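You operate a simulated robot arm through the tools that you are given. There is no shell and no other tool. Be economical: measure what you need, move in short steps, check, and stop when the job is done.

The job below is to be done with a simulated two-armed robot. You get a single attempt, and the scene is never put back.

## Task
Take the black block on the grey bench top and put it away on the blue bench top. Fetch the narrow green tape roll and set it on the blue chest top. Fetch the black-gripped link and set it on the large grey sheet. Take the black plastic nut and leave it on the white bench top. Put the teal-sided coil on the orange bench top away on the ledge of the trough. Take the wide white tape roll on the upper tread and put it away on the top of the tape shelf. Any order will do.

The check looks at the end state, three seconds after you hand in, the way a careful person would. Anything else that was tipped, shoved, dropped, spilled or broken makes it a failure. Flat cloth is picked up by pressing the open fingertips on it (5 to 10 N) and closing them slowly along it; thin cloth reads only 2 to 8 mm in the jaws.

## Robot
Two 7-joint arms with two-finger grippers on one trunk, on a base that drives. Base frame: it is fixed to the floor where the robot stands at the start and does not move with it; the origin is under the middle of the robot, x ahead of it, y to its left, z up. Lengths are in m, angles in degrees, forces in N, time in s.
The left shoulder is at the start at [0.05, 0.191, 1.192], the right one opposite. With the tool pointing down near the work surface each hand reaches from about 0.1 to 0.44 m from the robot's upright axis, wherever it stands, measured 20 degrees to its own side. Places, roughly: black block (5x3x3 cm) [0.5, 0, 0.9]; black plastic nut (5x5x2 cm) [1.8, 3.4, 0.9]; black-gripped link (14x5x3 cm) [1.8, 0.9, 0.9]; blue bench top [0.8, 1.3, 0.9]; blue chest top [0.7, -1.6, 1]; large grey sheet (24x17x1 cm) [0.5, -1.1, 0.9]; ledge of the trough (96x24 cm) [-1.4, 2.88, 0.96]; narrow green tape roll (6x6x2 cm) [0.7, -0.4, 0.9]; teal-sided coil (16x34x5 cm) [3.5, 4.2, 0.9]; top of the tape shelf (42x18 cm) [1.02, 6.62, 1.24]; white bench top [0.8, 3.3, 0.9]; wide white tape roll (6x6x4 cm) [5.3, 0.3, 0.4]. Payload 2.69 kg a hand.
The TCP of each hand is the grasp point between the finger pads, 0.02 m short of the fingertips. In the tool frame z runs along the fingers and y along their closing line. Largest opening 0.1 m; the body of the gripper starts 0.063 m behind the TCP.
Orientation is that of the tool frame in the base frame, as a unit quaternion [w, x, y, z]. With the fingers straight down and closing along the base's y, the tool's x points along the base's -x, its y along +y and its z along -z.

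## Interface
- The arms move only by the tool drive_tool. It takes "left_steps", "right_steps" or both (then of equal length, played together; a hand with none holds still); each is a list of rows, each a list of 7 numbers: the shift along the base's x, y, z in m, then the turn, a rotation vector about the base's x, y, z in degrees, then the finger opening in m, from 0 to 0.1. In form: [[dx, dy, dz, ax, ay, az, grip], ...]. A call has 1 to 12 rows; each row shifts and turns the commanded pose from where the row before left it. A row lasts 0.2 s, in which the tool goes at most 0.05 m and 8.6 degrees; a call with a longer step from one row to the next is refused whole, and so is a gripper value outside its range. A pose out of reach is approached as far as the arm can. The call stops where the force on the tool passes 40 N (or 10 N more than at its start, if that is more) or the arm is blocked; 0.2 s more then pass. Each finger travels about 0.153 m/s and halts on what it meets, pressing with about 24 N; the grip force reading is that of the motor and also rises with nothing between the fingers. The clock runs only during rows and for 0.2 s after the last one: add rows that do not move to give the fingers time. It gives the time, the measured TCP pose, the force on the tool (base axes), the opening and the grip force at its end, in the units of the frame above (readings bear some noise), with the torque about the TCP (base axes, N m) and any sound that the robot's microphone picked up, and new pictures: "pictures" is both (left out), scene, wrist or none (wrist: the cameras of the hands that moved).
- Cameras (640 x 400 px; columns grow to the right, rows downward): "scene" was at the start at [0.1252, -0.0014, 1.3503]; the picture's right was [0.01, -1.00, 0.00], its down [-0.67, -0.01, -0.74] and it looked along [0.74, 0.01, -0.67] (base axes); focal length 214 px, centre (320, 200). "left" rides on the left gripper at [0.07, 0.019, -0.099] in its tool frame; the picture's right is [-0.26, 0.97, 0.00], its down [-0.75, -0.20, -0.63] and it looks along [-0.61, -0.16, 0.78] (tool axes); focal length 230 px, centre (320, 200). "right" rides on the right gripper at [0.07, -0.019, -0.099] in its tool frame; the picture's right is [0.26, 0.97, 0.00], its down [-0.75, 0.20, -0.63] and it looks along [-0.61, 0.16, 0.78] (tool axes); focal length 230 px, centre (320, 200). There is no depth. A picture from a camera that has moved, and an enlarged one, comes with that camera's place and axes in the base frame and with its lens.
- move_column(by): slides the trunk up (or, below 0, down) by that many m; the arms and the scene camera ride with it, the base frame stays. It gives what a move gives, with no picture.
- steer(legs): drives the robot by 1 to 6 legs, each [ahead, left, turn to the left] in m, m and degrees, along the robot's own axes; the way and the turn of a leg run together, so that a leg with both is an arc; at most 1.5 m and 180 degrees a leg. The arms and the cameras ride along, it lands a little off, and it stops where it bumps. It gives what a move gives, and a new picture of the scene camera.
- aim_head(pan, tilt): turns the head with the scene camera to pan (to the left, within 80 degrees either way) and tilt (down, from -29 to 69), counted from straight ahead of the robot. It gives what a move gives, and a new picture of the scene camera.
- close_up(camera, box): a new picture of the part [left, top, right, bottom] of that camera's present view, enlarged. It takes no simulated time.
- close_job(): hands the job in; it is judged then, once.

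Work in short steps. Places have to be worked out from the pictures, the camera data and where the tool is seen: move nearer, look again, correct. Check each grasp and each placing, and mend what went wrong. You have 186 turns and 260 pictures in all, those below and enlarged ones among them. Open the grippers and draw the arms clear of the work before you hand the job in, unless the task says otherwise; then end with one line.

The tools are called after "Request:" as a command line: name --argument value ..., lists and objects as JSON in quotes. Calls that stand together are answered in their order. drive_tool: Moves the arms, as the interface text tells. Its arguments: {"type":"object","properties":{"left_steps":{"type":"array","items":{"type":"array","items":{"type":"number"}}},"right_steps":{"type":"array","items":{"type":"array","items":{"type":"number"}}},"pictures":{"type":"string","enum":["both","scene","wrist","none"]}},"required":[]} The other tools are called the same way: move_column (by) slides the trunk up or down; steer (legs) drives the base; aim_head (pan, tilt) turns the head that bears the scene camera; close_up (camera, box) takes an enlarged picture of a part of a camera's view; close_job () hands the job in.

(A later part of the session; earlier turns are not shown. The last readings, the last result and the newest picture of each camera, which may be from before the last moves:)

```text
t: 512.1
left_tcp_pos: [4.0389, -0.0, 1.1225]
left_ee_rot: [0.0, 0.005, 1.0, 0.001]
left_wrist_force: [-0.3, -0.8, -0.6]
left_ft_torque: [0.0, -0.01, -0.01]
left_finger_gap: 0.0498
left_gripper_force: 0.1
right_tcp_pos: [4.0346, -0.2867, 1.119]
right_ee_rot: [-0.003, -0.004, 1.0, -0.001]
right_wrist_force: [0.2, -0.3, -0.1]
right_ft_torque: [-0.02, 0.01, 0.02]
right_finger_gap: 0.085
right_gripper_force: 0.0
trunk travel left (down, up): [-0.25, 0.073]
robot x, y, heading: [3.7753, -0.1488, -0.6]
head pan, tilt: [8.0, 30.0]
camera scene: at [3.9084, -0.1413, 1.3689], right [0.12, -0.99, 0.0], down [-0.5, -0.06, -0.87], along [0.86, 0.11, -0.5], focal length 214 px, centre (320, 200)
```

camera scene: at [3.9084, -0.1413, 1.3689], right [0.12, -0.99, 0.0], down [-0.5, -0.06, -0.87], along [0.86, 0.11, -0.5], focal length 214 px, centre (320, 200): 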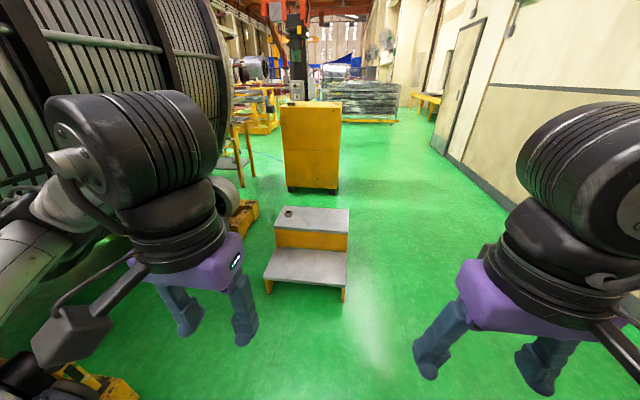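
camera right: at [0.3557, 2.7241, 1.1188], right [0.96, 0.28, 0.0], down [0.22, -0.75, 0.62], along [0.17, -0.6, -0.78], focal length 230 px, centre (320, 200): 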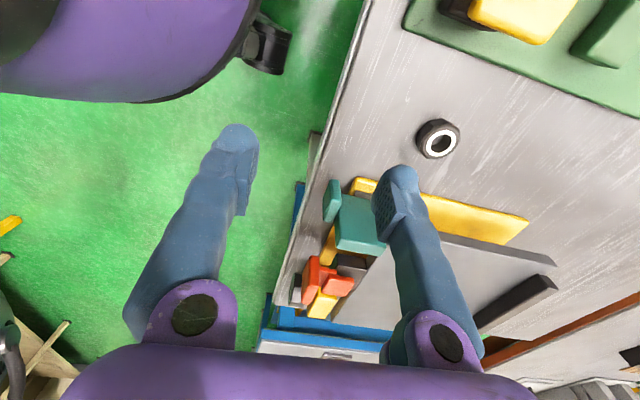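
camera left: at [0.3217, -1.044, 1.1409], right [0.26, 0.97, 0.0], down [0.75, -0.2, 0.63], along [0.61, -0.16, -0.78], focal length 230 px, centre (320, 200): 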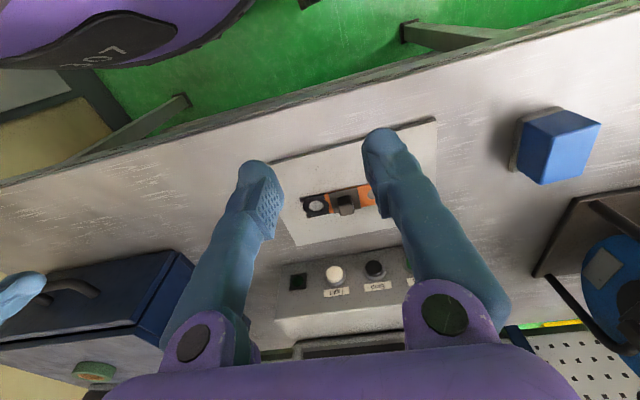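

The white roll stands on the upper tread near (5.30, 0.295), and the tread spans x 5.11–5.44. From the front it is out of reach, so I go round the stand's right side and come at it from behind, facing back.

Request:
steer --legs '[[0, -0.43, 0.6], [1.2, 0, 0], [0.95, 0, 0]]'

Request:
aim_head --pan 70 --tilt 40

```text
t: 526.6
left_tcp_pos: [6.1586, -0.4217, 1.1224]
left_ee_rot: [-0.001, -0.009, 1.0, 0.001]
left_wrist_force: [0.0, -0.7, 0.2]
left_ft_torque: [0.0, 0.0, 0.02]
left_finger_gap: 0.05
left_gripper_force: 0.1
right_tcp_pos: [6.1615, -0.7097, 1.1199]
right_ee_rot: [-0.003, -0.016, 1.0, -0.001]
right_wrist_force: [0.3, 0.4, -0.8]
right_ft_torque: [0.01, -0.03, -0.01]
right_finger_gap: 0.0848
right_gripper_force: 0.0
trunk travel left (down, up): [-0.25, 0.073]
robot x, y, heading: [5.9011, -0.5768, 0.7]
head pan, tilt: [8.0, 30.0]
camera scene: at [6.0324, -0.5668, 1.3689], right [0.15, -0.99, 0.0], down [-0.49, -0.08, -0.87], along [0.86, 0.13, -0.5], focal length 214 px, centre (320, 200)
```

scene: 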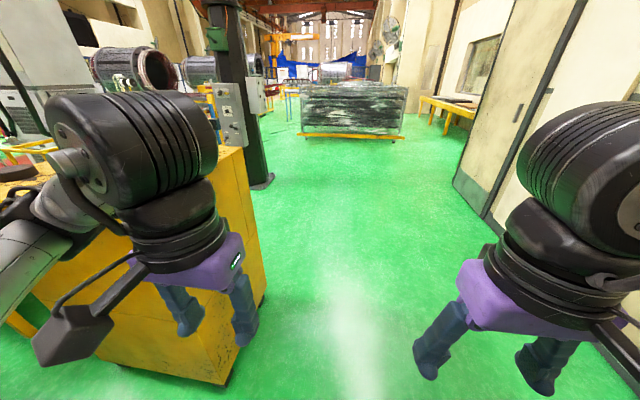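

```text
t: 527.9
left_tcp_pos: [6.1587, -0.4218, 1.1225]
left_ee_rot: [0.0, -0.009, 1.0, 0.001]
left_wrist_force: [0.1, -0.2, 0.3]
left_ft_torque: [-0.02, -0.01, -0.04]
left_finger_gap: 0.05
left_gripper_force: 0.0
right_tcp_pos: [6.1618, -0.7101, 1.118]
right_ee_rot: [-0.003, -0.017, 1.0, -0.002]
right_wrist_force: [0.6, -0.9, 0.0]
right_ft_torque: [0.0, -0.01, 0.01]
right_finger_gap: 0.0851
right_gripper_force: 0.1
trunk travel left (down, up): [-0.25, 0.073]
robot x, y, heading: [5.9042, -0.5756, 0.7]
head pan, tilt: [70.0, 40.0]
camera scene: at [5.9708, -0.5003, 1.3535], right [0.94, -0.33, 0.0], down [-0.21, -0.61, -0.77], along [0.25, 0.72, -0.64], focal length 214 px, centre (320, 200)
```

scene: 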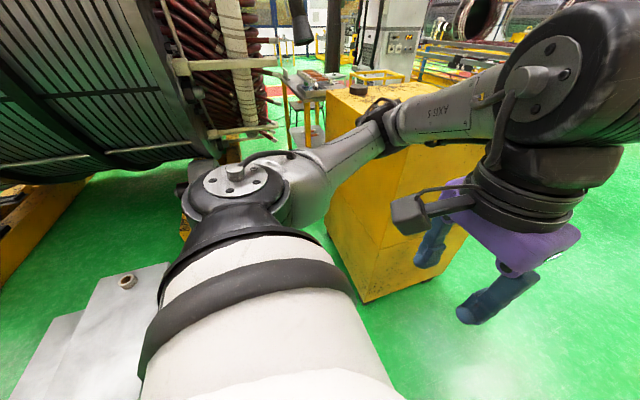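

There is about 1 m between the stand's back and the yellow cabinet, enough for the base. I turn 180° here and slide right, in behind the upper tread.

Request:
steer --legs '[[0, 0, 179.3], [0, -0.5, 0]]'

Request:
aim_head --pan -15 --tilt 55

```text
t: 540.2
left_tcp_pos: [5.6283, -0.2435, 1.122]
left_ee_rot: [0.001, 1.0, 0.017, 0.0]
left_wrist_force: [-0.1, -0.2, 0.3]
left_ft_torque: [0.0, 0.01, 0.01]
left_finger_gap: 0.0502
left_gripper_force: 0.1
right_tcp_pos: [5.622, 0.0449, 1.1189]
right_ee_rot: [-0.001, 1.0, 0.025, 0.003]
right_wrist_force: [-1.2, 0.3, 0.6]
right_ft_torque: [0.0, -0.01, -0.01]
right_finger_gap: 0.0849
right_gripper_force: 0.1
trunk travel left (down, up): [-0.25, 0.073]
robot x, y, heading: [5.8878, -0.0853, -178.4]
head pan, tilt: [70.0, 40.0]
camera scene: at [5.8194, -0.1669, 1.3535], right [-0.95, 0.31, 0.0], down [0.2, 0.61, -0.77], along [-0.24, -0.73, -0.64], focal length 214 px, centre (320, 200)
```

scene: 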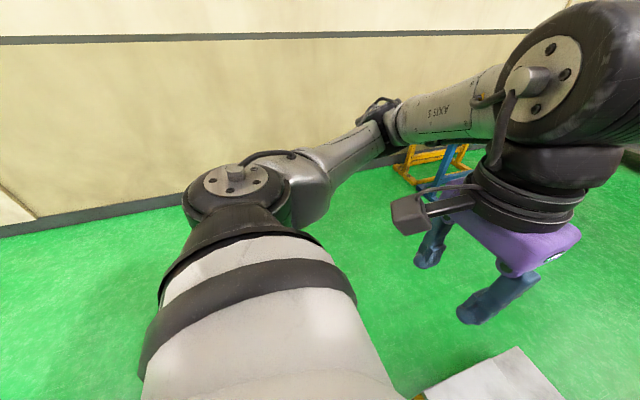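

```text
t: 541.8
left_tcp_pos: [5.6296, -0.2427, 1.1226]
left_ee_rot: [0.001, 1.0, 0.016, -0.001]
left_wrist_force: [-0.8, 0.3, 0.4]
left_ft_torque: [0.02, 0.02, 0.0]
left_finger_gap: 0.0502
left_gripper_force: 0.0
right_tcp_pos: [5.6213, 0.0456, 1.1188]
right_ee_rot: [-0.002, 1.0, 0.024, 0.003]
right_wrist_force: [0.1, -0.5, 0.3]
right_ft_torque: [0.01, -0.02, 0.03]
right_finger_gap: 0.0849
right_gripper_force: 0.1
trunk travel left (down, up): [-0.25, 0.073]
robot x, y, heading: [5.886, -0.0806, -178.5]
head pan, tilt: [-15.0, 55.0]
camera scene: at [5.7759, -0.0698, 1.3329], right [0.23, 0.97, 0.0], down [0.8, -0.19, -0.57], along [-0.56, 0.13, -0.82], focal length 214 px, centre (320, 200)
```

scene: 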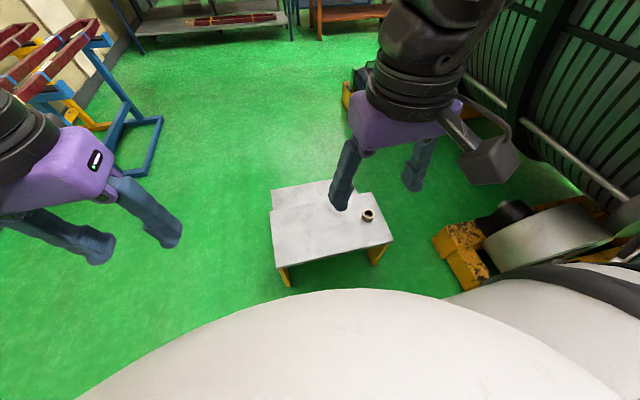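

The roll measures (5.297, 0.289), 6 cm from the tread's side edge. I drive to about (5.75, 0.12), watching the stator on the right, and lower the trunk fully.

Request:
steer --legs '[[0, -0.2, -1.5], [0.13, 0, 0]]'

Request:
aim_head --pan -60 --tilt 35

```text
t: 545.0
left_tcp_pos: [5.4928, -0.0382, 1.1226]
left_ee_rot: [0.0, 1.0, 0.003, 0.0]
left_wrist_force: [-0.3, 0.3, -0.1]
left_ft_torque: [-0.03, -0.03, 0.01]
left_finger_gap: 0.05
left_gripper_force: 0.0
right_tcp_pos: [5.4918, 0.2493, 1.1186]
right_ee_rot: [-0.002, 1.0, 0.013, 0.003]
right_wrist_force: [-0.7, 0.4, 0.3]
right_ft_torque: [0.03, -0.03, 0.03]
right_finger_gap: 0.0849
right_gripper_force: 0.0
trunk travel left (down, up): [-0.25, 0.073]
robot x, y, heading: [5.7496, 0.1175, -179.6]
head pan, tilt: [-15.0, 55.0]
camera scene: at [5.643, 0.1317, 1.3328], right [0.25, 0.97, 0.0], down [0.79, -0.21, -0.57], along [-0.55, 0.15, -0.82], focal length 214 px, centre (320, 200)
```

scene: 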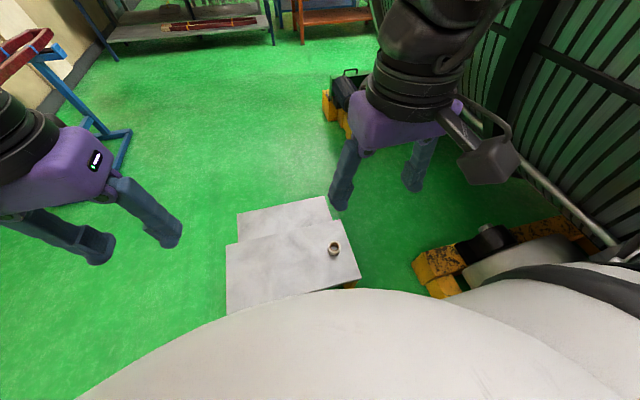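

```text
t: 546.2
left_tcp_pos: [5.4928, -0.0387, 1.1212]
left_ee_rot: [0.002, 1.0, 0.004, 0.0]
left_wrist_force: [0.2, 0.4, -0.4]
left_ft_torque: [-0.02, -0.01, -0.03]
left_finger_gap: 0.0499
left_gripper_force: 0.1
right_tcp_pos: [5.493, 0.2505, 1.1182]
right_ee_rot: [-0.002, 1.0, 0.013, 0.003]
right_wrist_force: [-0.2, -0.1, 0.2]
right_ft_torque: [0.02, -0.02, -0.01]
right_finger_gap: 0.0851
right_gripper_force: 0.0
trunk travel left (down, up): [-0.25, 0.073]
robot x, y, heading: [5.7507, 0.1142, -179.4]
head pan, tilt: [-60.0, 35.0]
camera scene: at [5.6691, 0.1894, 1.3611], right [0.86, 0.51, 0.0], down [0.29, -0.49, -0.82], along [-0.41, 0.71, -0.57], focal length 214 px, centre (320, 200)
```

scene: 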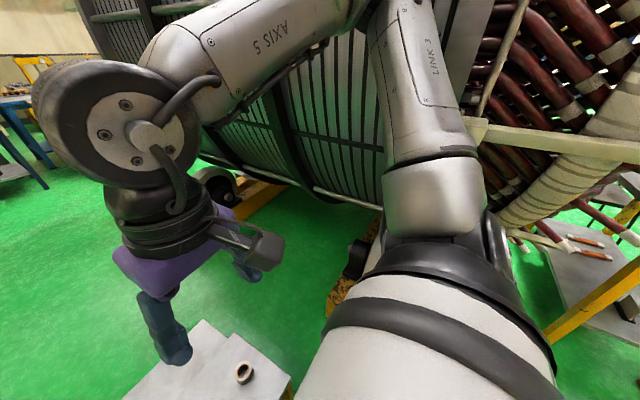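

The right arm is clear of the stator by a fair margin. I lower the trunk 0.25 m, then tilt and lower the right hand in stages toward the roll.

Request:
move_column --by -0.25

Request:
aim_head --pan -15 --tilt 55

Request:
drive_tool --right_steps '[[-0.03, 0.01, -0.03, 0, 5, 0, 0.1], [-0.03, 0.01, -0.03, 0, 5, 0, 0.1], [-0.03, 0.01, -0.03, 0, 5, 0, 0.1], [-0.03, 0.01, -0.03, 0, 0, 0, 0.1], [-0.03, 0, -0.03, 0, 0, 0, 0.1], [-0.02, 0, -0.03, 0, 0, 0, 0.1], [0, 0, 0, 0, 0, 0, 0.1]]' --pictures "both"

```text
t: 548.7
left_tcp_pos: [5.4947, -0.0392, 0.8728]
left_ee_rot: [0.001, 1.0, 0.005, 0.001]
left_wrist_force: [-0.2, -1.0, -0.4]
left_ft_torque: [-0.03, 0.0, 0.0]
left_finger_gap: 0.0499
left_gripper_force: 0.1
right_tcp_pos: [5.4918, 0.2487, 0.8689]
right_ee_rot: [-0.001, 1.0, 0.013, 0.002]
right_wrist_force: [-0.3, 0.6, -0.8]
right_ft_torque: [0.01, 0.02, 0.02]
right_finger_gap: 0.085
right_gripper_force: 0.0
trunk travel left (down, up): [0.0, 0.323]
robot x, y, heading: [5.7529, 0.1162, -179.7]
head pan, tilt: [-60.0, 35.0]
```

```text
t: 549.9
left_tcp_pos: [5.4922, -0.0377, 0.873]
left_ee_rot: [0.001, 1.0, 0.005, 0.0]
left_wrist_force: [0.0, 0.2, -0.6]
left_ft_torque: [0.01, 0.02, 0.02]
left_finger_gap: 0.0502
left_gripper_force: 0.1
right_tcp_pos: [5.4923, 0.25, 0.8691]
right_ee_rot: [-0.002, 1.0, 0.013, 0.002]
right_wrist_force: [0.1, 0.3, -1.0]
right_ft_torque: [0.05, 0.02, -0.04]
right_finger_gap: 0.0845
right_gripper_force: 0.1
trunk travel left (down, up): [0.0, 0.323]
robot x, y, heading: [5.7499, 0.1173, -179.5]
head pan, tilt: [-15.0, 55.0]
camera scene: at [5.6439, 0.1318, 1.0829], right [0.25, 0.97, 0.0], down [0.79, -0.21, -0.57], along [-0.56, 0.15, -0.82], focal length 214 px, centre (320, 200)
```

scene: 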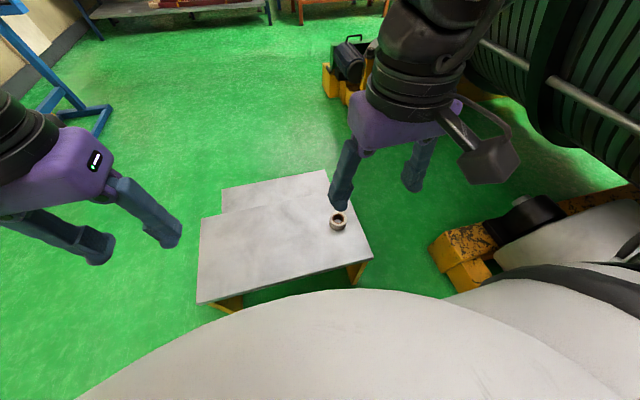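

```text
t: 551.5
left_tcp_pos: [5.4931, -0.0381, 0.8717]
left_ee_rot: [0.001, 1.0, 0.004, 0.001]
left_wrist_force: [-0.3, 0.6, -0.9]
left_ft_torque: [-0.03, 0.02, 0.0]
left_finger_gap: 0.0499
left_gripper_force: 0.0
right_tcp_pos: [5.3238, 0.2912, 0.6891]
right_ee_rot: [-0.003, 0.992, 0.014, -0.128]
right_wrist_force: [0.5, 0.1, 1.1]
right_ft_torque: [-0.02, 0.0, 0.01]
right_finger_gap: 0.1
right_gripper_force: 0.2
trunk travel left (down, up): [0.0, 0.323]
robot x, y, heading: [5.7541, 0.1138, -180.0]
head pan, tilt: [-15.0, 55.0]
camera scene: at [5.6439, 0.1317, 1.0829], right [0.25, 0.97, 0.0], down [0.79, -0.21, -0.57], along [-0.55, 0.15, -0.82], focal length 214 px, centre (320, 200)
camera right: at [5.4158, 0.3123, 0.7672], right [0.27, -0.96, -0.08], down [-0.56, -0.22, 0.8], along [-0.78, -0.18, -0.6], focal length 230 px, centre (320, 200)
```

scene: 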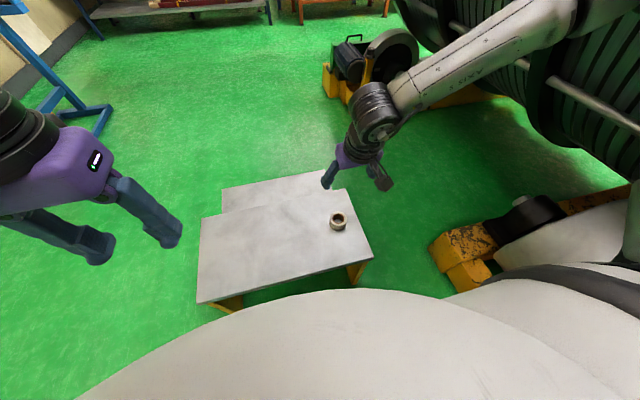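
right: 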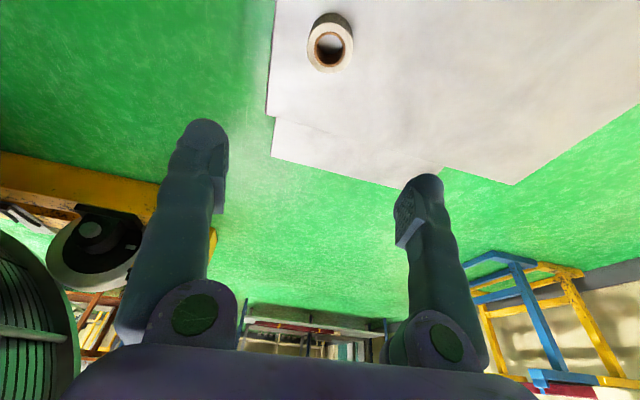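

The roll is at (5.307, 0.290) and the hand is in line. I lower to about 0.50.

Request:
drive_tool --right_steps '[[-0.005, 0, -0.045, 0, 0, 0, 0.1], [-0.004, 0, -0.045, 0, 0, 0, 0.1], [-0.004, 0, -0.045, 0, 0, 0, 0.1], [0, 0, -0.045, 0, 0, 0, 0.1], [0, 0, 0, 0, 0, 0, 0.1]]' --pictures "both"

```text
t: 552.7
left_tcp_pos: [5.4939, -0.0394, 0.8728]
left_ee_rot: [0.001, 1.0, 0.004, 0.0]
left_wrist_force: [-0.3, -0.2, 0.5]
left_ft_torque: [-0.02, -0.01, 0.01]
left_finger_gap: 0.0498
left_gripper_force: 0.0
right_tcp_pos: [5.3287, 0.3592, 0.5878]
right_ee_rot: [-0.004, 0.992, 0.011, -0.128]
right_wrist_force: [-1.1, 0.9, -0.7]
right_ft_torque: [-0.01, -0.03, -0.01]
right_finger_gap: 0.1
right_gripper_force: 0.2
right hand out of reach, approached as far as the arm can: row 1, 2, 3, 4
trunk travel left (down, up): [0.0, 0.323]
robot x, y, heading: [5.7514, 0.1176, -179.7]
head pan, tilt: [-15.0, 55.0]
camera scene: at [5.6439, 0.1317, 1.0829], right [0.25, 0.97, 0.0], down [0.79, -0.21, -0.57], along [-0.55, 0.15, -0.82], focal length 214 px, centre (320, 200)
camera right: at [5.4205, 0.3792, 0.6658], right [0.27, -0.96, -0.08], down [-0.56, -0.22, 0.8], along [-0.78, -0.18, -0.6], focal length 230 px, centre (320, 200)
```

scene: 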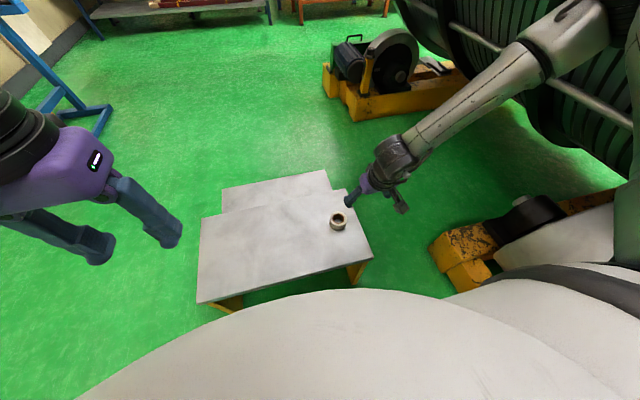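
right: 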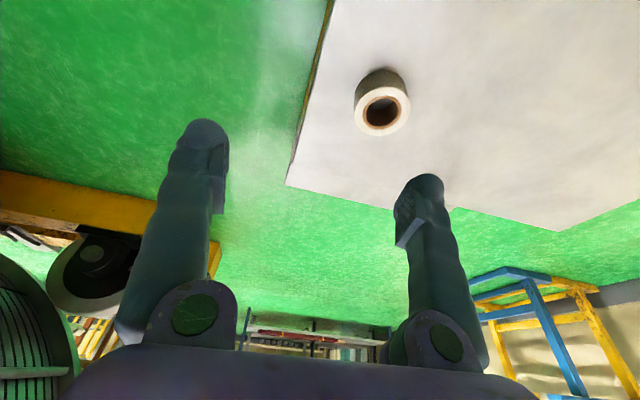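

At this depth the arm drifts outward, so the pose is at its limit. I look at the right arm's posture before choosing a better approach.

Request:
aim_head --pan -60 --tilt 35

```text
t: 553.8
left_tcp_pos: [5.4929, -0.0401, 0.8727]
left_ee_rot: [0.002, 1.0, 0.004, 0.0]
left_wrist_force: [0.5, -0.2, -0.2]
left_ft_torque: [0.0, -0.01, -0.02]
left_finger_gap: 0.0499
left_gripper_force: 0.0
right_tcp_pos: [5.3286, 0.3577, 0.5892]
right_ee_rot: [-0.003, 0.992, 0.013, -0.127]
right_wrist_force: [0.5, 0.1, -0.3]
right_ft_torque: [0.0, -0.01, -0.02]
right_finger_gap: 0.0999
right_gripper_force: 0.0
trunk travel left (down, up): [0.0, 0.323]
robot x, y, heading: [5.7502, 0.115, -179.6]
head pan, tilt: [-60.0, 35.0]
camera scene: at [5.6691, 0.1894, 1.1111], right [0.86, 0.51, 0.0], down [0.29, -0.49, -0.82], along [-0.41, 0.71, -0.57], focal length 214 px, centre (320, 200)
```

scene: 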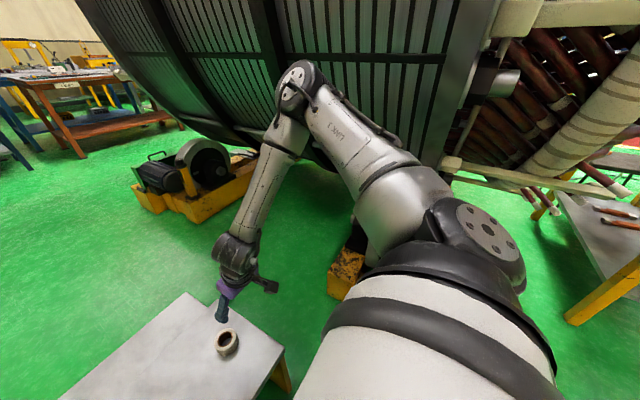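

The arm is well bent, so its length is not the limit. The forearm is nearly in line with the forward-tilted tool, which looks like a wrist limit, so I rise a bit, tilt the tool the other way and realign.

Request:
drive_tool --right_steps '[[0, 0, 0.04, 0, 0, 0, 0.1], [0, 0, 0.04, 0, 0, 0, 0.1], [0, 0, 0.03, 0, -8, 0, 0.1], [0, 0, 0, 0, -8, 0, 0.1], [0, 0, 0, 0, -8, 0, 0.1], [0, 0, 0, 0, -6, 0, 0.1], [0, 0, -0.04, 0, 0, 0, 0.1], [0, 0, -0.04, 0, 0, 0, 0.1], [0, 0, -0.04, 0, 0, 0, 0.1], [0, 0, 0, 0, 0, 0, 0.1]]' --pictures "scene"

```text
t: 556.0
left_tcp_pos: [5.4948, -0.0383, 0.8736]
left_ee_rot: [0.001, 1.0, 0.004, 0.0]
left_wrist_force: [-0.2, -0.2, 0.1]
left_ft_torque: [-0.02, -0.03, -0.02]
left_finger_gap: 0.05
left_gripper_force: 0.0
right_tcp_pos: [5.346, 0.3798, 0.6078]
right_ee_rot: [0.001, 0.991, 0.013, 0.132]
right_wrist_force: [0.4, -0.3, -0.1]
right_ft_torque: [0.02, -0.03, 0.01]
right_finger_gap: 0.0999
right_gripper_force: 0.0
right hand out of reach, approached as far as the arm can: row 8, 9
trunk travel left (down, up): [0.0, 0.323]
robot x, y, heading: [5.7521, 0.1137, -179.7]
head pan, tilt: [-60.0, 35.0]
camera scene: at [5.6692, 0.1895, 1.1111], right [0.86, 0.51, 0.0], down [0.29, -0.5, -0.82], along [-0.41, 0.71, -0.57], focal length 214 px, centre (320, 200)
```

scene: 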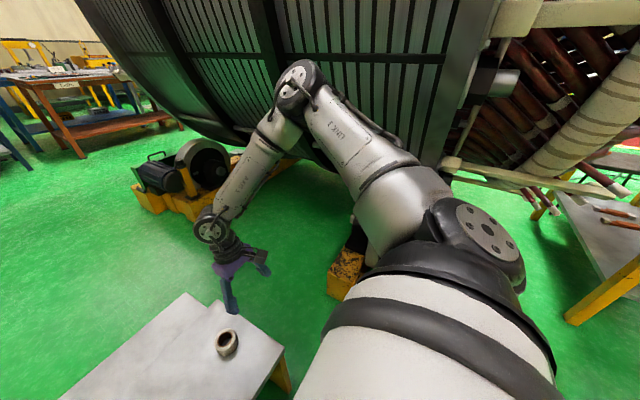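

The upper arm seems unable to dip further, so the hand goes lowest directly beneath the elbow, which points outward. I shift the robot 0.3 m to its left so the roll lies further out to the right.

Request:
steer --legs '[[0, 0.3, 0]]'

Request:
drive_tool --right_steps '[[-0.01, 0.045, 0.0, 0, 5, 0, 0.1], [-0.01, 0.045, 0.0, 0, 5, 0, 0.1], [-0.01, 0.045, 0.0, 0, 5, 0, 0.1], [0, 0.045, 0.0, 0, 0, 0, 0.1], [0, 0.03, 0, 0, 0, 0, 0.1], [0, 0, -0.03, 0, 0, 0, 0.1], [0, 0, 0, 0, 0, 0, 0.1]]' --pictures "scene"

```text
t: 557.7
left_tcp_pos: [5.4957, -0.1426, 0.8728]
left_ee_rot: [0.001, 1.0, 0.003, 0.0]
left_wrist_force: [0.0, 0.0, -0.1]
left_ft_torque: [0.02, 0.02, 0.02]
left_finger_gap: 0.0499
left_gripper_force: 0.1
right_tcp_pos: [5.3493, 0.2765, 0.6073]
right_ee_rot: [0.0, 0.991, 0.012, 0.132]
right_wrist_force: [-1.3, 0.3, 0.2]
right_ft_torque: [0.01, 0.02, 0.01]
right_finger_gap: 0.0999
right_gripper_force: 0.1
trunk travel left (down, up): [0.0, 0.323]
robot x, y, heading: [5.7549, 0.0107, -179.9]
head pan, tilt: [-60.0, 35.0]
stopped in leg 1: the robot was blocked; the commanded pose is now the measured one
camera scene: at [5.6723, 0.0854, 1.1111], right [0.87, 0.5, 0.0], down [0.29, -0.5, -0.82], along [-0.41, 0.71, -0.57], focal length 214 px, centre (320, 200)
```

scene: 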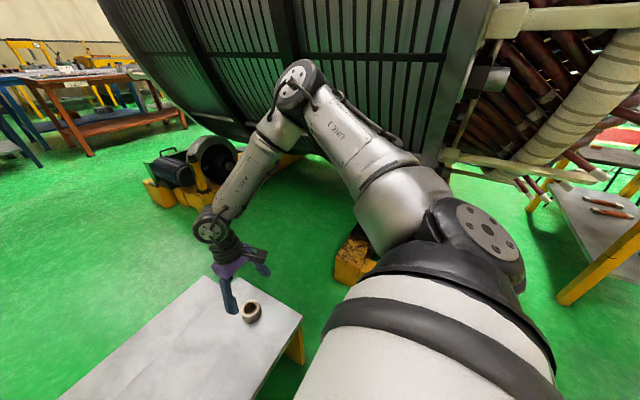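

```text
t: 559.3
left_tcp_pos: [5.4966, -0.141, 0.8737]
left_ee_rot: [0.001, 1.0, 0.002, 0.0]
left_wrist_force: [0.0, 0.3, 0.4]
left_ft_torque: [-0.02, -0.02, -0.01]
left_finger_gap: 0.0499
left_gripper_force: 0.0
right_tcp_pos: [5.3208, 0.4853, 0.577]
right_ee_rot: [-0.001, 1.0, 0.011, 0.001]
right_wrist_force: [-0.8, 0.4, 0.9]
right_ft_torque: [-0.02, 0.0, 0.03]
right_finger_gap: 0.0998
right_gripper_force: 0.0
trunk travel left (down, up): [0.0, 0.323]
robot x, y, heading: [5.7542, 0.0085, -180.1]
head pan, tilt: [-60.0, 35.0]
camera scene: at [5.6722, 0.0853, 1.1111], right [0.87, 0.5, 0.0], down [0.29, -0.5, -0.82], along [-0.41, 0.71, -0.57], focal length 214 px, centre (320, 200)
```

scene: 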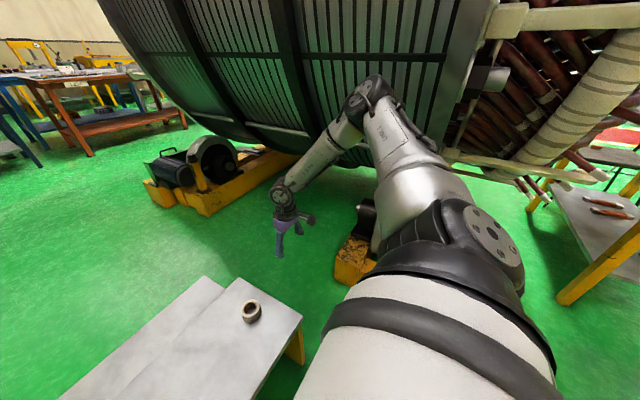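

The base had brushed the stand's back edge, meaning a base radius of about 0.31, so I will keep off a little. Out to the side the hand reaches without complaint, so I test how deep it can go here, clear of the stand.

Request:
drive_tool --right_steps '[[0, 0, -0.04, 0, 0, 0, 0.1], [0, 0, -0.04, 0, 0, 0, 0.1], [0, 0, -0.04, 0, 0, 0, 0.1], [0, 0, -0.03, 0, 0, 0, 0.1], [0, 0, 0, 0, 0, 0, 0.1]]' --pictures "scene"

```text
t: 560.5
left_tcp_pos: [5.4952, -0.1423, 0.8723]
left_ee_rot: [0.001, 1.0, 0.003, 0.0]
left_wrist_force: [0.1, -0.2, 0.1]
left_ft_torque: [0.01, 0.02, -0.02]
left_finger_gap: 0.0497
left_gripper_force: 0.0
right_tcp_pos: [5.3501, 0.4873, 0.5201]
right_ee_rot: [-0.001, 1.0, 0.011, 0.0]
right_wrist_force: [0.1, 0.3, 0.2]
right_ft_torque: [-0.02, 0.0, 0.03]
right_finger_gap: 0.0999
right_gripper_force: 0.1
right hand out of reach, approached as far as the arm can: row 2, 3, 4
trunk travel left (down, up): [0.0, 0.323]
robot x, y, heading: [5.7575, 0.0069, -180.0]
head pan, tilt: [-60.0, 35.0]
camera scene: at [5.6724, 0.0853, 1.1111], right [0.87, 0.5, 0.0], down [0.29, -0.5, -0.82], along [-0.41, 0.71, -0.57], focal length 214 px, centre (320, 200)
```

scene: 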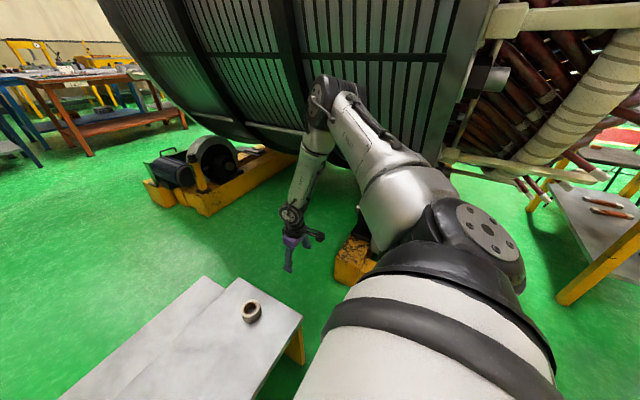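

Depth is limited straight ahead but better sideways. A better stance is facing +y behind the stand, so the roll lies to the left of the left shoulder. I retract the right hand, back off, turn, and move to about (5.79, 0.2).

Request:
drive_tool --right_steps '[[0, 0, 0.045, 0, 0, 0, 0.1], [0, 0, 0.045, 0, 0, 0, 0.1], [0, 0, 0.045, 0, 0, 0, 0.1], [0.01, -0.02, 0.04, 0, 0, 0, 0.1], [0.015, -0.03, 0.035, 0, 0, 0, 0.1], [0.015, -0.03, 0.035, 0, 0, 0, 0.1], [0.015, -0.04, 0.02, 0, 0, 0, 0.1], [0.02, -0.045, 0, 0, 0, 0, 0.1], [0.02, -0.045, 0, 0, 0, 0, 0.1], [0.02, -0.045, 0, 0, 0, 0, 0.1], [0.01, -0.045, 0, 0, 0, 0, 0.1]]' --pictures "none"

Request:
steer --legs '[[-0.05, 0, 0], [0, 0, -90], [0.19, 0, 0]]'

Request:
aim_head --pan 45 --tilt 50

```text
t: 562.9
left_tcp_pos: [5.4948, -0.141, 0.8723]
left_ee_rot: [0.001, 1.0, 0.002, 0.0]
left_wrist_force: [-0.5, 1.0, 0.1]
left_ft_torque: [-0.04, 0.04, 0.0]
left_finger_gap: 0.0499
left_gripper_force: 0.0
right_tcp_pos: [5.4771, 0.1864, 0.7857]
right_ee_rot: [-0.001, 1.0, 0.011, 0.002]
right_wrist_force: [-0.5, 0.7, 0.5]
right_ft_torque: [0.02, -0.01, 0.0]
right_finger_gap: 0.1001
right_gripper_force: 0.1
trunk travel left (down, up): [0.0, 0.323]
robot x, y, heading: [5.7529, 0.013, -179.9]
head pan, tilt: [-60.0, 35.0]
```

```text
t: 568.9
left_tcp_pos: [5.6628, 0.4583, 0.8724]
left_ee_rot: [0.0, -0.7, 0.714, 0.001]
left_wrist_force: [0.5, -0.3, 0.3]
left_ft_torque: [-0.01, 0.01, 0.01]
left_finger_gap: 0.0501
left_gripper_force: 0.1
right_tcp_pos: [5.9916, 0.4701, 0.7863]
right_ee_rot: [0.0, -0.707, 0.708, -0.002]
right_wrist_force: [0.7, -0.5, 0.0]
right_ft_torque: [-0.01, 0.03, 0.02]
right_finger_gap: 0.1001
right_gripper_force: 0.1
trunk travel left (down, up): [0.0, 0.323]
robot x, y, heading: [5.8099, 0.1965, 89.0]
head pan, tilt: [-60.0, 35.0]
camera scene: at [5.8898, 0.2759, 1.1111], right [0.48, -0.88, 0.0], down [-0.5, -0.28, -0.82], along [0.72, 0.39, -0.57], focal length 214 px, centre (320, 200)
```

scene: 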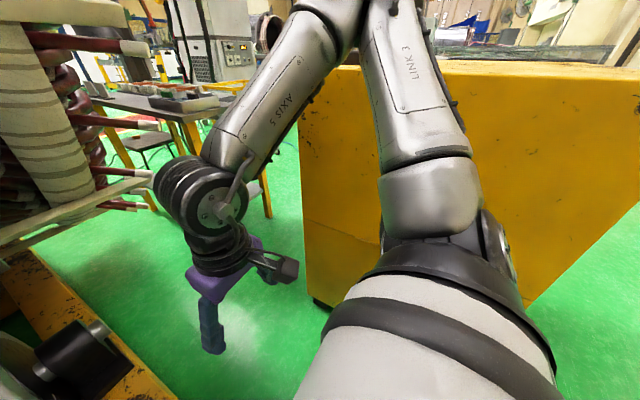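

```text
t: 570.7
left_tcp_pos: [5.6625, 0.4594, 0.873]
left_ee_rot: [-0.001, -0.7, 0.714, 0.0]
left_wrist_force: [0.0, 0.0, -0.1]
left_ft_torque: [0.01, -0.02, 0.0]
left_finger_gap: 0.0499
left_gripper_force: 0.0
right_tcp_pos: [5.99, 0.4693, 0.7854]
right_ee_rot: [0.0, -0.707, 0.708, -0.002]
right_wrist_force: [-0.5, -0.4, -0.1]
right_ft_torque: [-0.01, -0.02, 0.04]
right_finger_gap: 0.1003
right_gripper_force: 0.0
trunk travel left (down, up): [0.0, 0.323]
robot x, y, heading: [5.8126, 0.1938, 88.6]
head pan, tilt: [45.0, 50.0]
camera scene: at [5.7594, 0.2892, 1.0894], right [0.72, 0.69, 0.0], down [0.53, -0.55, -0.64], along [-0.44, 0.47, -0.77], focal length 214 px, centre (320, 200)
```

scene: 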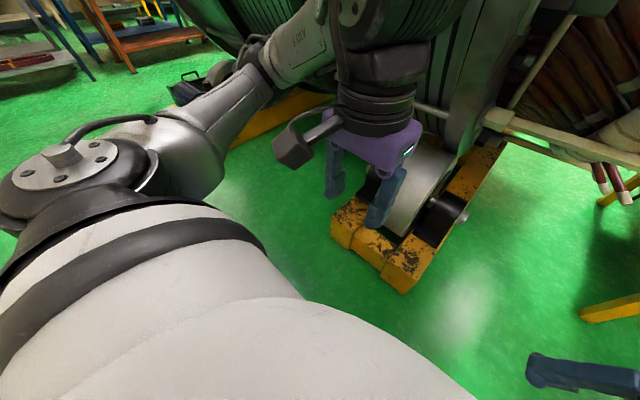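

Now at (5.81, 0.195) facing +y, with the roll about 0.32 m to the left of the left shoulder. I bring the left hand out over it, lowering gradually.

Request:
aim_head --pan 78 --tilt 45

Request:
drive_tool --left_steps '[[-0.036, -0.017, -0.02, 0, 0, 0, 0.1], [-0.036, -0.017, -0.02, 0, 0, 0, 0.1], [-0.036, -0.017, -0.02, 0, 0, 0, 0.1], [-0.036, -0.017, -0.02, 0, 0, 0, 0.1], [-0.036, -0.017, -0.02, 0, 0, 0, 0.1], [-0.036, -0.017, -0.02, 0, 0, 0, 0.1], [-0.036, -0.017, -0.02, 0, 0, 0, 0.1], [-0.036, -0.017, -0.02, 0, 0, 0, 0.1], [-0.036, -0.017, -0.02, 0, 0, 0, 0.1], [-0.036, -0.017, -0.02, 0, 0, 0, 0.1], [0, 0, 0, 0, 0, 0, 0.1]]' --pictures "both"

```text
t: 571.7
left_tcp_pos: [5.6621, 0.459, 0.8721]
left_ee_rot: [-0.001, -0.701, 0.714, 0.0]
left_wrist_force: [0.5, -0.2, 0.4]
left_ft_torque: [0.05, 0.0, 0.01]
left_finger_gap: 0.0497
left_gripper_force: 0.1
right_tcp_pos: [5.9912, 0.4694, 0.786]
right_ee_rot: [0.0, -0.706, 0.708, -0.001]
right_wrist_force: [-0.2, 0.2, -0.1]
right_ft_torque: [0.0, 0.0, 0.01]
right_finger_gap: 0.0995
right_gripper_force: 0.0
trunk travel left (down, up): [0.0, 0.323]
robot x, y, heading: [5.8108, 0.1968, 88.6]
head pan, tilt: [78.0, 45.0]
camera scene: at [5.7334, 0.2523, 1.0963], right [0.23, 0.97, 0.0], down [0.69, -0.16, -0.71], along [-0.69, 0.16, -0.71], focal length 214 px, centre (320, 200)
```

scene: 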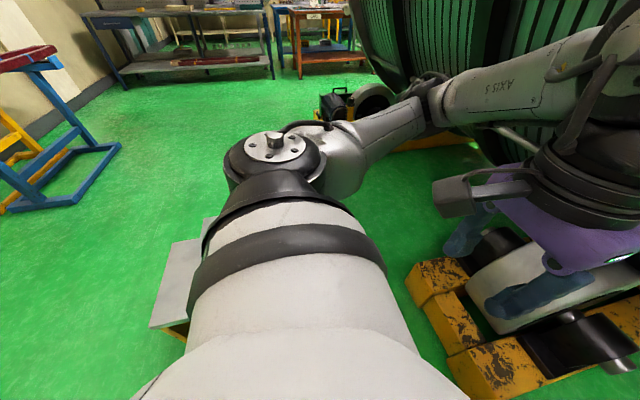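

```text
t: 574.1
left_tcp_pos: [5.3017, 0.3898, 0.7193]
left_ee_rot: [-0.002, -0.7, 0.714, 0.001]
left_wrist_force: [0.9, 1.2, -0.1]
left_ft_torque: [0.02, 0.0, 0.01]
left_finger_gap: 0.1001
left_gripper_force: 0.0
left hand out of reach, approached as far as the arm can: row 1, 2, 3, 4, 5, 6
right_tcp_pos: [5.9923, 0.4697, 0.7844]
right_ee_rot: [0.0, -0.707, 0.708, -0.003]
right_wrist_force: [0.8, -0.2, -0.3]
right_ft_torque: [0.02, -0.01, 0.0]
right_finger_gap: 0.1
right_gripper_force: 0.0
trunk travel left (down, up): [0.0, 0.323]
robot x, y, heading: [5.8087, 0.1986, 88.7]
head pan, tilt: [78.0, 45.0]
camera scene: at [5.7339, 0.2525, 1.0964], right [0.23, 0.97, 0.0], down [0.69, -0.16, -0.71], along [-0.69, 0.16, -0.71], focal length 214 px, centre (320, 200)
camera left: at [5.2834, 0.3196, 0.8183], right [-0.96, 0.28, 0.0], down [0.22, 0.75, 0.63], along [0.17, 0.6, -0.78], focal length 230 px, centre (320, 200)
```

scene: 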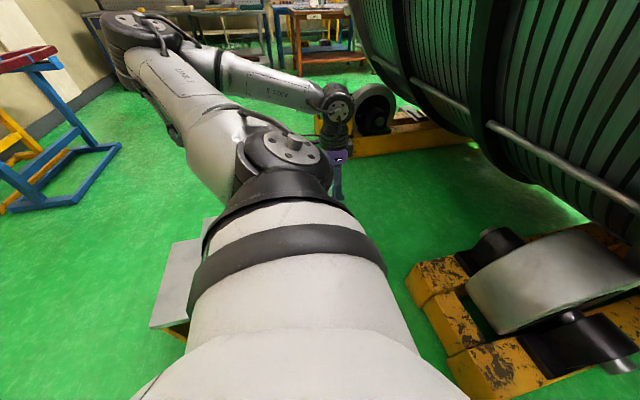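
left: 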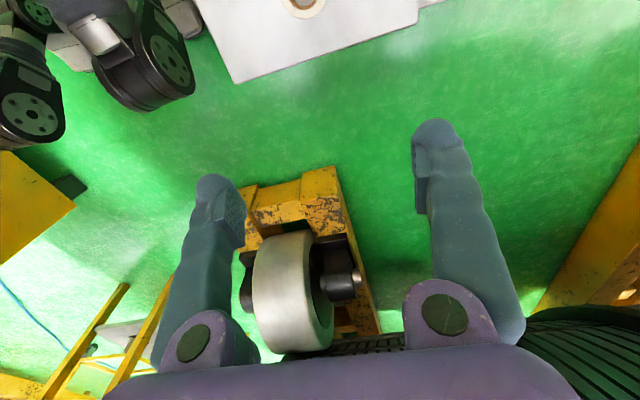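

The arm swung round to a new posture and now reaches (5.30, 0.39, 0.72). I continue 0.1 m toward -y over the roll and lower to 0.58.

Request:
drive_tool --left_steps '[[0, -0.03, -0.02, 0, 0, 0, 0.1], [0, -0.03, -0.03, 0, 0, 0, 0.1], [0, -0.025, -0.03, 0, 0, 0, 0.1], [0, -0.015, -0.03, 0, 0, 0, 0.1], [0, 0, -0.03, 0, 0, 0, 0.1], [0, 0, 0, 0, 0, 0, 0.1]]' --pictures "both"

```text
t: 575.5
left_tcp_pos: [5.313, 0.308, 0.5752]
left_ee_rot: [-0.001, -0.701, 0.713, 0.001]
left_wrist_force: [-0.8, -0.6, -0.3]
left_ft_torque: [0.01, 0.01, 0.0]
left_finger_gap: 0.0998
left_gripper_force: 0.1
left hand out of reach, approached as far as the arm can: row 1
right_tcp_pos: [5.9899, 0.4697, 0.7859]
right_ee_rot: [-0.001, -0.706, 0.708, -0.003]
right_wrist_force: [-0.4, -0.2, -0.6]
right_ft_torque: [0.01, 0.03, 0.01]
right_finger_gap: 0.0998
right_gripper_force: 0.0
trunk travel left (down, up): [0.0, 0.323]
robot x, y, heading: [5.8102, 0.1943, 88.6]
head pan, tilt: [78.0, 45.0]
camera scene: at [5.7333, 0.2523, 1.0963], right [0.23, 0.97, 0.0], down [0.69, -0.16, -0.71], along [-0.69, 0.16, -0.71], focal length 214 px, centre (320, 200)
camera left: at [5.2928, 0.238, 0.6741], right [-0.96, 0.28, 0.0], down [0.21, 0.75, 0.63], along [0.17, 0.61, -0.78], focal length 230 px, centre (320, 200)
```

scene: 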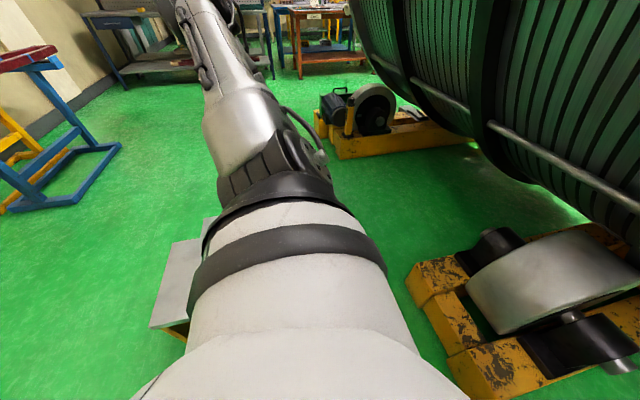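
left: 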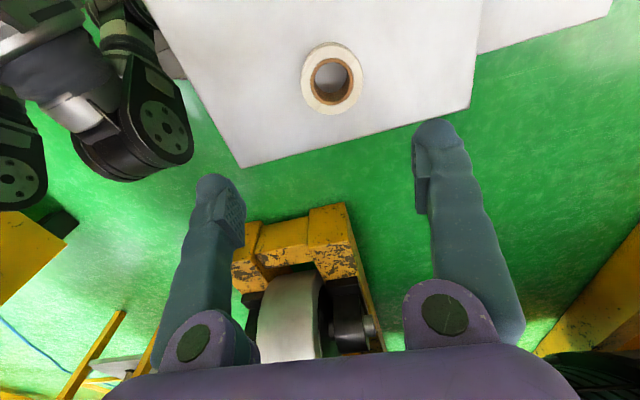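

Reaching well. The roll measures (5.296, 0.286), so I shift by (-0.016, -0.021) and lower to 0.50.

Request:
drive_tool --left_steps '[[-0.008, -0.011, -0.025, 0, 0, 0, 0.1], [-0.008, -0.011, -0.025, 0, 0, 0, 0.1], [0, 0, -0.025, 0, 0, 0, 0.1], [0, 0, 0, 0, 0, 0, 0.1]]' --pictures "wrist"

```text
t: 576.5
left_tcp_pos: [5.2975, 0.2874, 0.5029]
left_ee_rot: [0.001, -0.7, 0.714, 0.001]
left_wrist_force: [0.2, 0.3, 0.1]
left_ft_torque: [0.01, 0.02, 0.02]
left_finger_gap: 0.0998
left_gripper_force: 0.1
right_tcp_pos: [5.9913, 0.4685, 0.7856]
right_ee_rot: [0.0, -0.707, 0.707, -0.002]
right_wrist_force: [-1.0, -0.6, -0.2]
right_ft_torque: [-0.01, 0.01, -0.03]
right_finger_gap: 0.1001
right_gripper_force: 0.0
trunk travel left (down, up): [0.0, 0.323]
robot x, y, heading: [5.8116, 0.1946, 88.8]
head pan, tilt: [78.0, 45.0]
camera left: at [5.2782, 0.2165, 0.6006], right [-0.96, 0.28, 0.0], down [0.22, 0.75, 0.63], along [0.17, 0.6, -0.78], focal length 230 px, centre (320, 200)
```

left: 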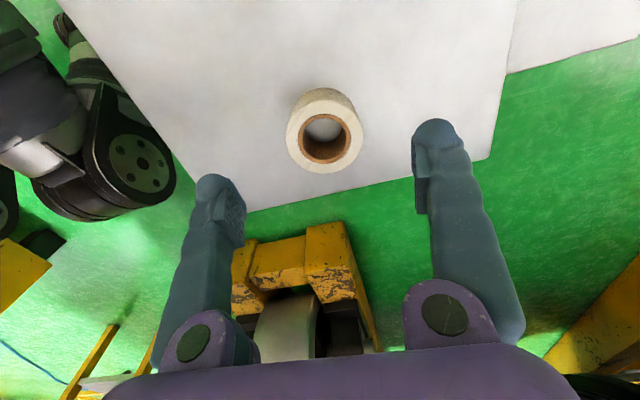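

The hand is centred. I lower to 0.44 in decreasing steps.

Request:
drive_tool --left_steps '[[-0.001, 0, -0.03, 0, 0, 0, 0.1], [0, 0, -0.02, 0, 0, 0, 0.1], [0, 0, -0.01, 0, 0, 0, 0.1], [0, 0, 0, 0, 0, 0, 0.1]]' --pictures "wrist"

```text
t: 577.5
left_tcp_pos: [5.2972, 0.2853, 0.4414]
left_ee_rot: [0.0, -0.7, 0.714, 0.001]
left_wrist_force: [-0.4, 1.0, 0.0]
left_ft_torque: [0.0, -0.02, -0.01]
left_finger_gap: 0.0998
left_gripper_force: 0.1
right_tcp_pos: [5.9908, 0.4695, 0.7858]
right_ee_rot: [0.0, -0.707, 0.707, -0.001]
right_wrist_force: [-0.9, -0.5, 0.5]
right_ft_torque: [-0.02, -0.01, 0.02]
right_finger_gap: 0.1001
right_gripper_force: 0.0
trunk travel left (down, up): [0.0, 0.323]
robot x, y, heading: [5.8089, 0.1946, 88.7]
head pan, tilt: [78.0, 45.0]
camera left: at [5.278, 0.2158, 0.5396], right [-0.96, 0.28, 0.0], down [0.22, 0.75, 0.63], along [0.17, 0.6, -0.78], focal length 230 px, centre (320, 200)
```

left: 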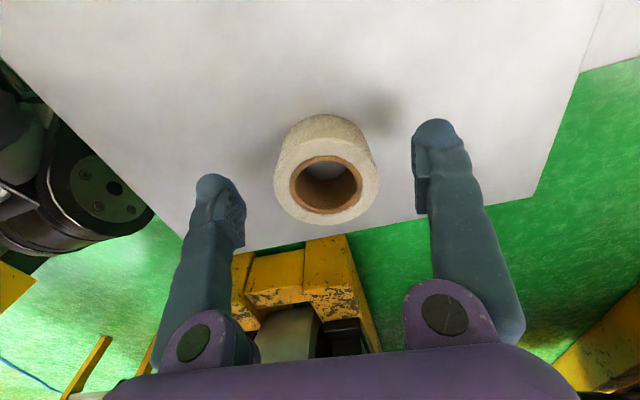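

The roll's top is at TCP level (0.441). I lower 1.3 cm and close.

Request:
drive_tool --left_steps '[[0, 0.002, -0.008, 0, 0, 0, 0.1], [0, 0, -0.005, 0, 0, 0, 0.1], [0, 0, 0, 0, 0, 0, 0.07], [0, 0, 0, 0, 0, 0, 0.05], [0, 0, 0, 0, 0, 0, 0.04], [0, 0, 0, 0, 0, 0, 0.04]]' --pictures "wrist"

```text
t: 578.9
left_tcp_pos: [5.2966, 0.2882, 0.4272]
left_ee_rot: [0.0, -0.7, 0.714, 0.0]
left_wrist_force: [-1.2, -0.3, 0.0]
left_ft_torque: [0.01, 0.03, 0.01]
left_finger_gap: 0.0587
left_gripper_force: 23.9
right_tcp_pos: [5.9904, 0.4692, 0.7855]
right_ee_rot: [0.0, -0.706, 0.708, -0.002]
right_wrist_force: [0.0, 0.0, -1.0]
right_ft_torque: [-0.02, 0.0, -0.01]
right_finger_gap: 0.0996
right_gripper_force: 0.0
trunk travel left (down, up): [0.0, 0.323]
robot x, y, heading: [5.8079, 0.1949, 88.5]
head pan, tilt: [78.0, 45.0]
camera left: at [5.2775, 0.2181, 0.5266], right [-0.96, 0.28, 0.0], down [0.22, 0.75, 0.63], along [0.17, 0.6, -0.78], focal length 230 px, centre (320, 200)
```

left: 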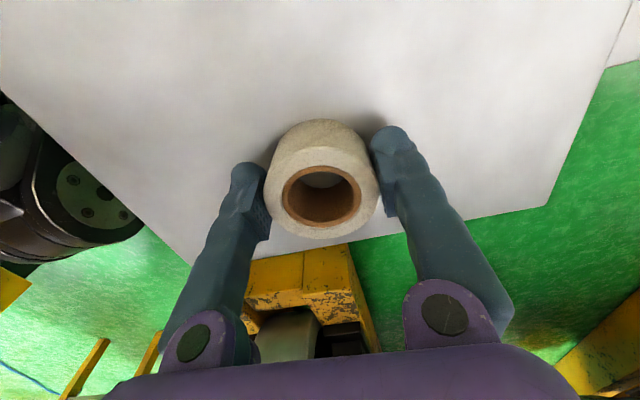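

The roll is gripped at 59 mm. I lift it with the trunk, then bring the hand back in front.

Request:
move_column --by 0.25

Request:
drive_tool --left_steps '[[0.0, 0.02, 0.035, 0, 0, 0, 0.04], [0.0, 0.02, 0.035, 0, 0, 0, 0.04], [0.0, 0.02, 0.035, 0, 0, 0, 0.04], [0.036, 0.017, 0.02, 0, 0, 0, 0.04], [0.036, 0.017, 0.02, 0, 0, 0, 0.04], [0.036, 0.017, 0.02, 0, 0, 0, 0.04], [0.036, 0.017, 0.02, 0, 0, 0, 0.04], [0.036, 0.017, 0.02, 0, 0, 0, 0.04], [0.036, 0.017, 0.02, 0, 0, 0, 0.04], [0.036, 0.017, 0.02, 0, 0, 0, 0.04], [0.036, 0.0, 0.02, 0, 0, 0, 0.04]]' --pictures "both"

```text
t: 581.5
left_tcp_pos: [5.2958, 0.2873, 0.6789]
left_ee_rot: [-0.001, -0.7, 0.715, 0.001]
left_wrist_force: [-0.2, -0.3, 0.0]
left_ft_torque: [0.01, 0.03, -0.01]
left_finger_gap: 0.0586
left_gripper_force: 23.3
right_tcp_pos: [5.9911, 0.469, 1.0366]
right_ee_rot: [-0.001, -0.706, 0.708, -0.002]
right_wrist_force: [-0.9, -0.2, -0.3]
right_ft_torque: [0.02, 0.0, 0.02]
right_finger_gap: 0.1
right_gripper_force: 0.1
trunk travel left (down, up): [-0.25, 0.073]
robot x, y, heading: [5.812, 0.1956, 88.4]
head pan, tilt: [78.0, 45.0]
```

```text
t: 583.9
left_tcp_pos: [5.5771, 0.486, 0.9318]
left_ee_rot: [-0.001, -0.7, 0.714, 0.001]
left_wrist_force: [-0.1, -0.6, -0.9]
left_ft_torque: [0.02, 0.01, -0.01]
left_finger_gap: 0.0586
left_gripper_force: 24.1
left hand out of reach, approached as far as the arm can: row 7, 8, 9
right_tcp_pos: [5.991, 0.4696, 1.0359]
right_ee_rot: [0.0, -0.707, 0.708, -0.002]
right_wrist_force: [-0.7, 0.1, 0.3]
right_ft_torque: [0.01, 0.01, 0.0]
right_finger_gap: 0.1
right_gripper_force: 0.0
trunk travel left (down, up): [-0.25, 0.073]
robot x, y, heading: [5.8074, 0.1927, 89.0]
head pan, tilt: [78.0, 45.0]
camera scene: at [5.7341, 0.2525, 1.3464], right [0.23, 0.97, 0.0], down [0.69, -0.16, -0.71], along [-0.69, 0.16, -0.71], focal length 214 px, centre (320, 200)
camera left: at [5.5588, 0.4152, 1.0306], right [-0.96, 0.28, 0.0], down [0.22, 0.75, 0.63], along [0.17, 0.61, -0.78], focal length 230 px, centre (320, 200)
```

scene: 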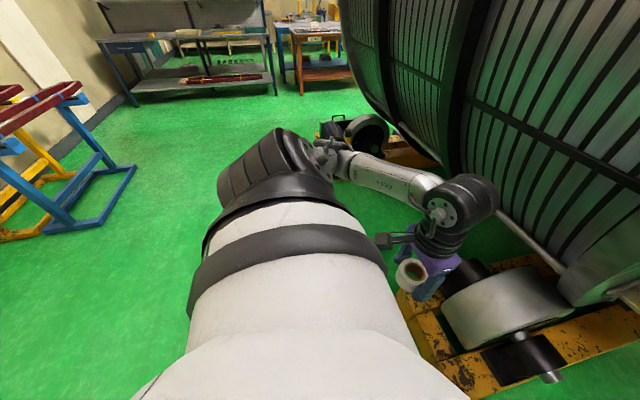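
left: 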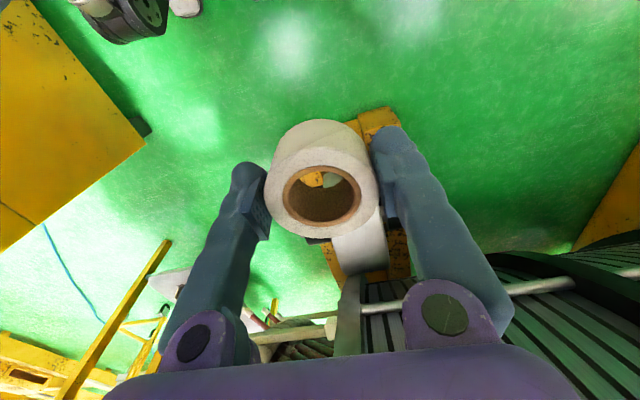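

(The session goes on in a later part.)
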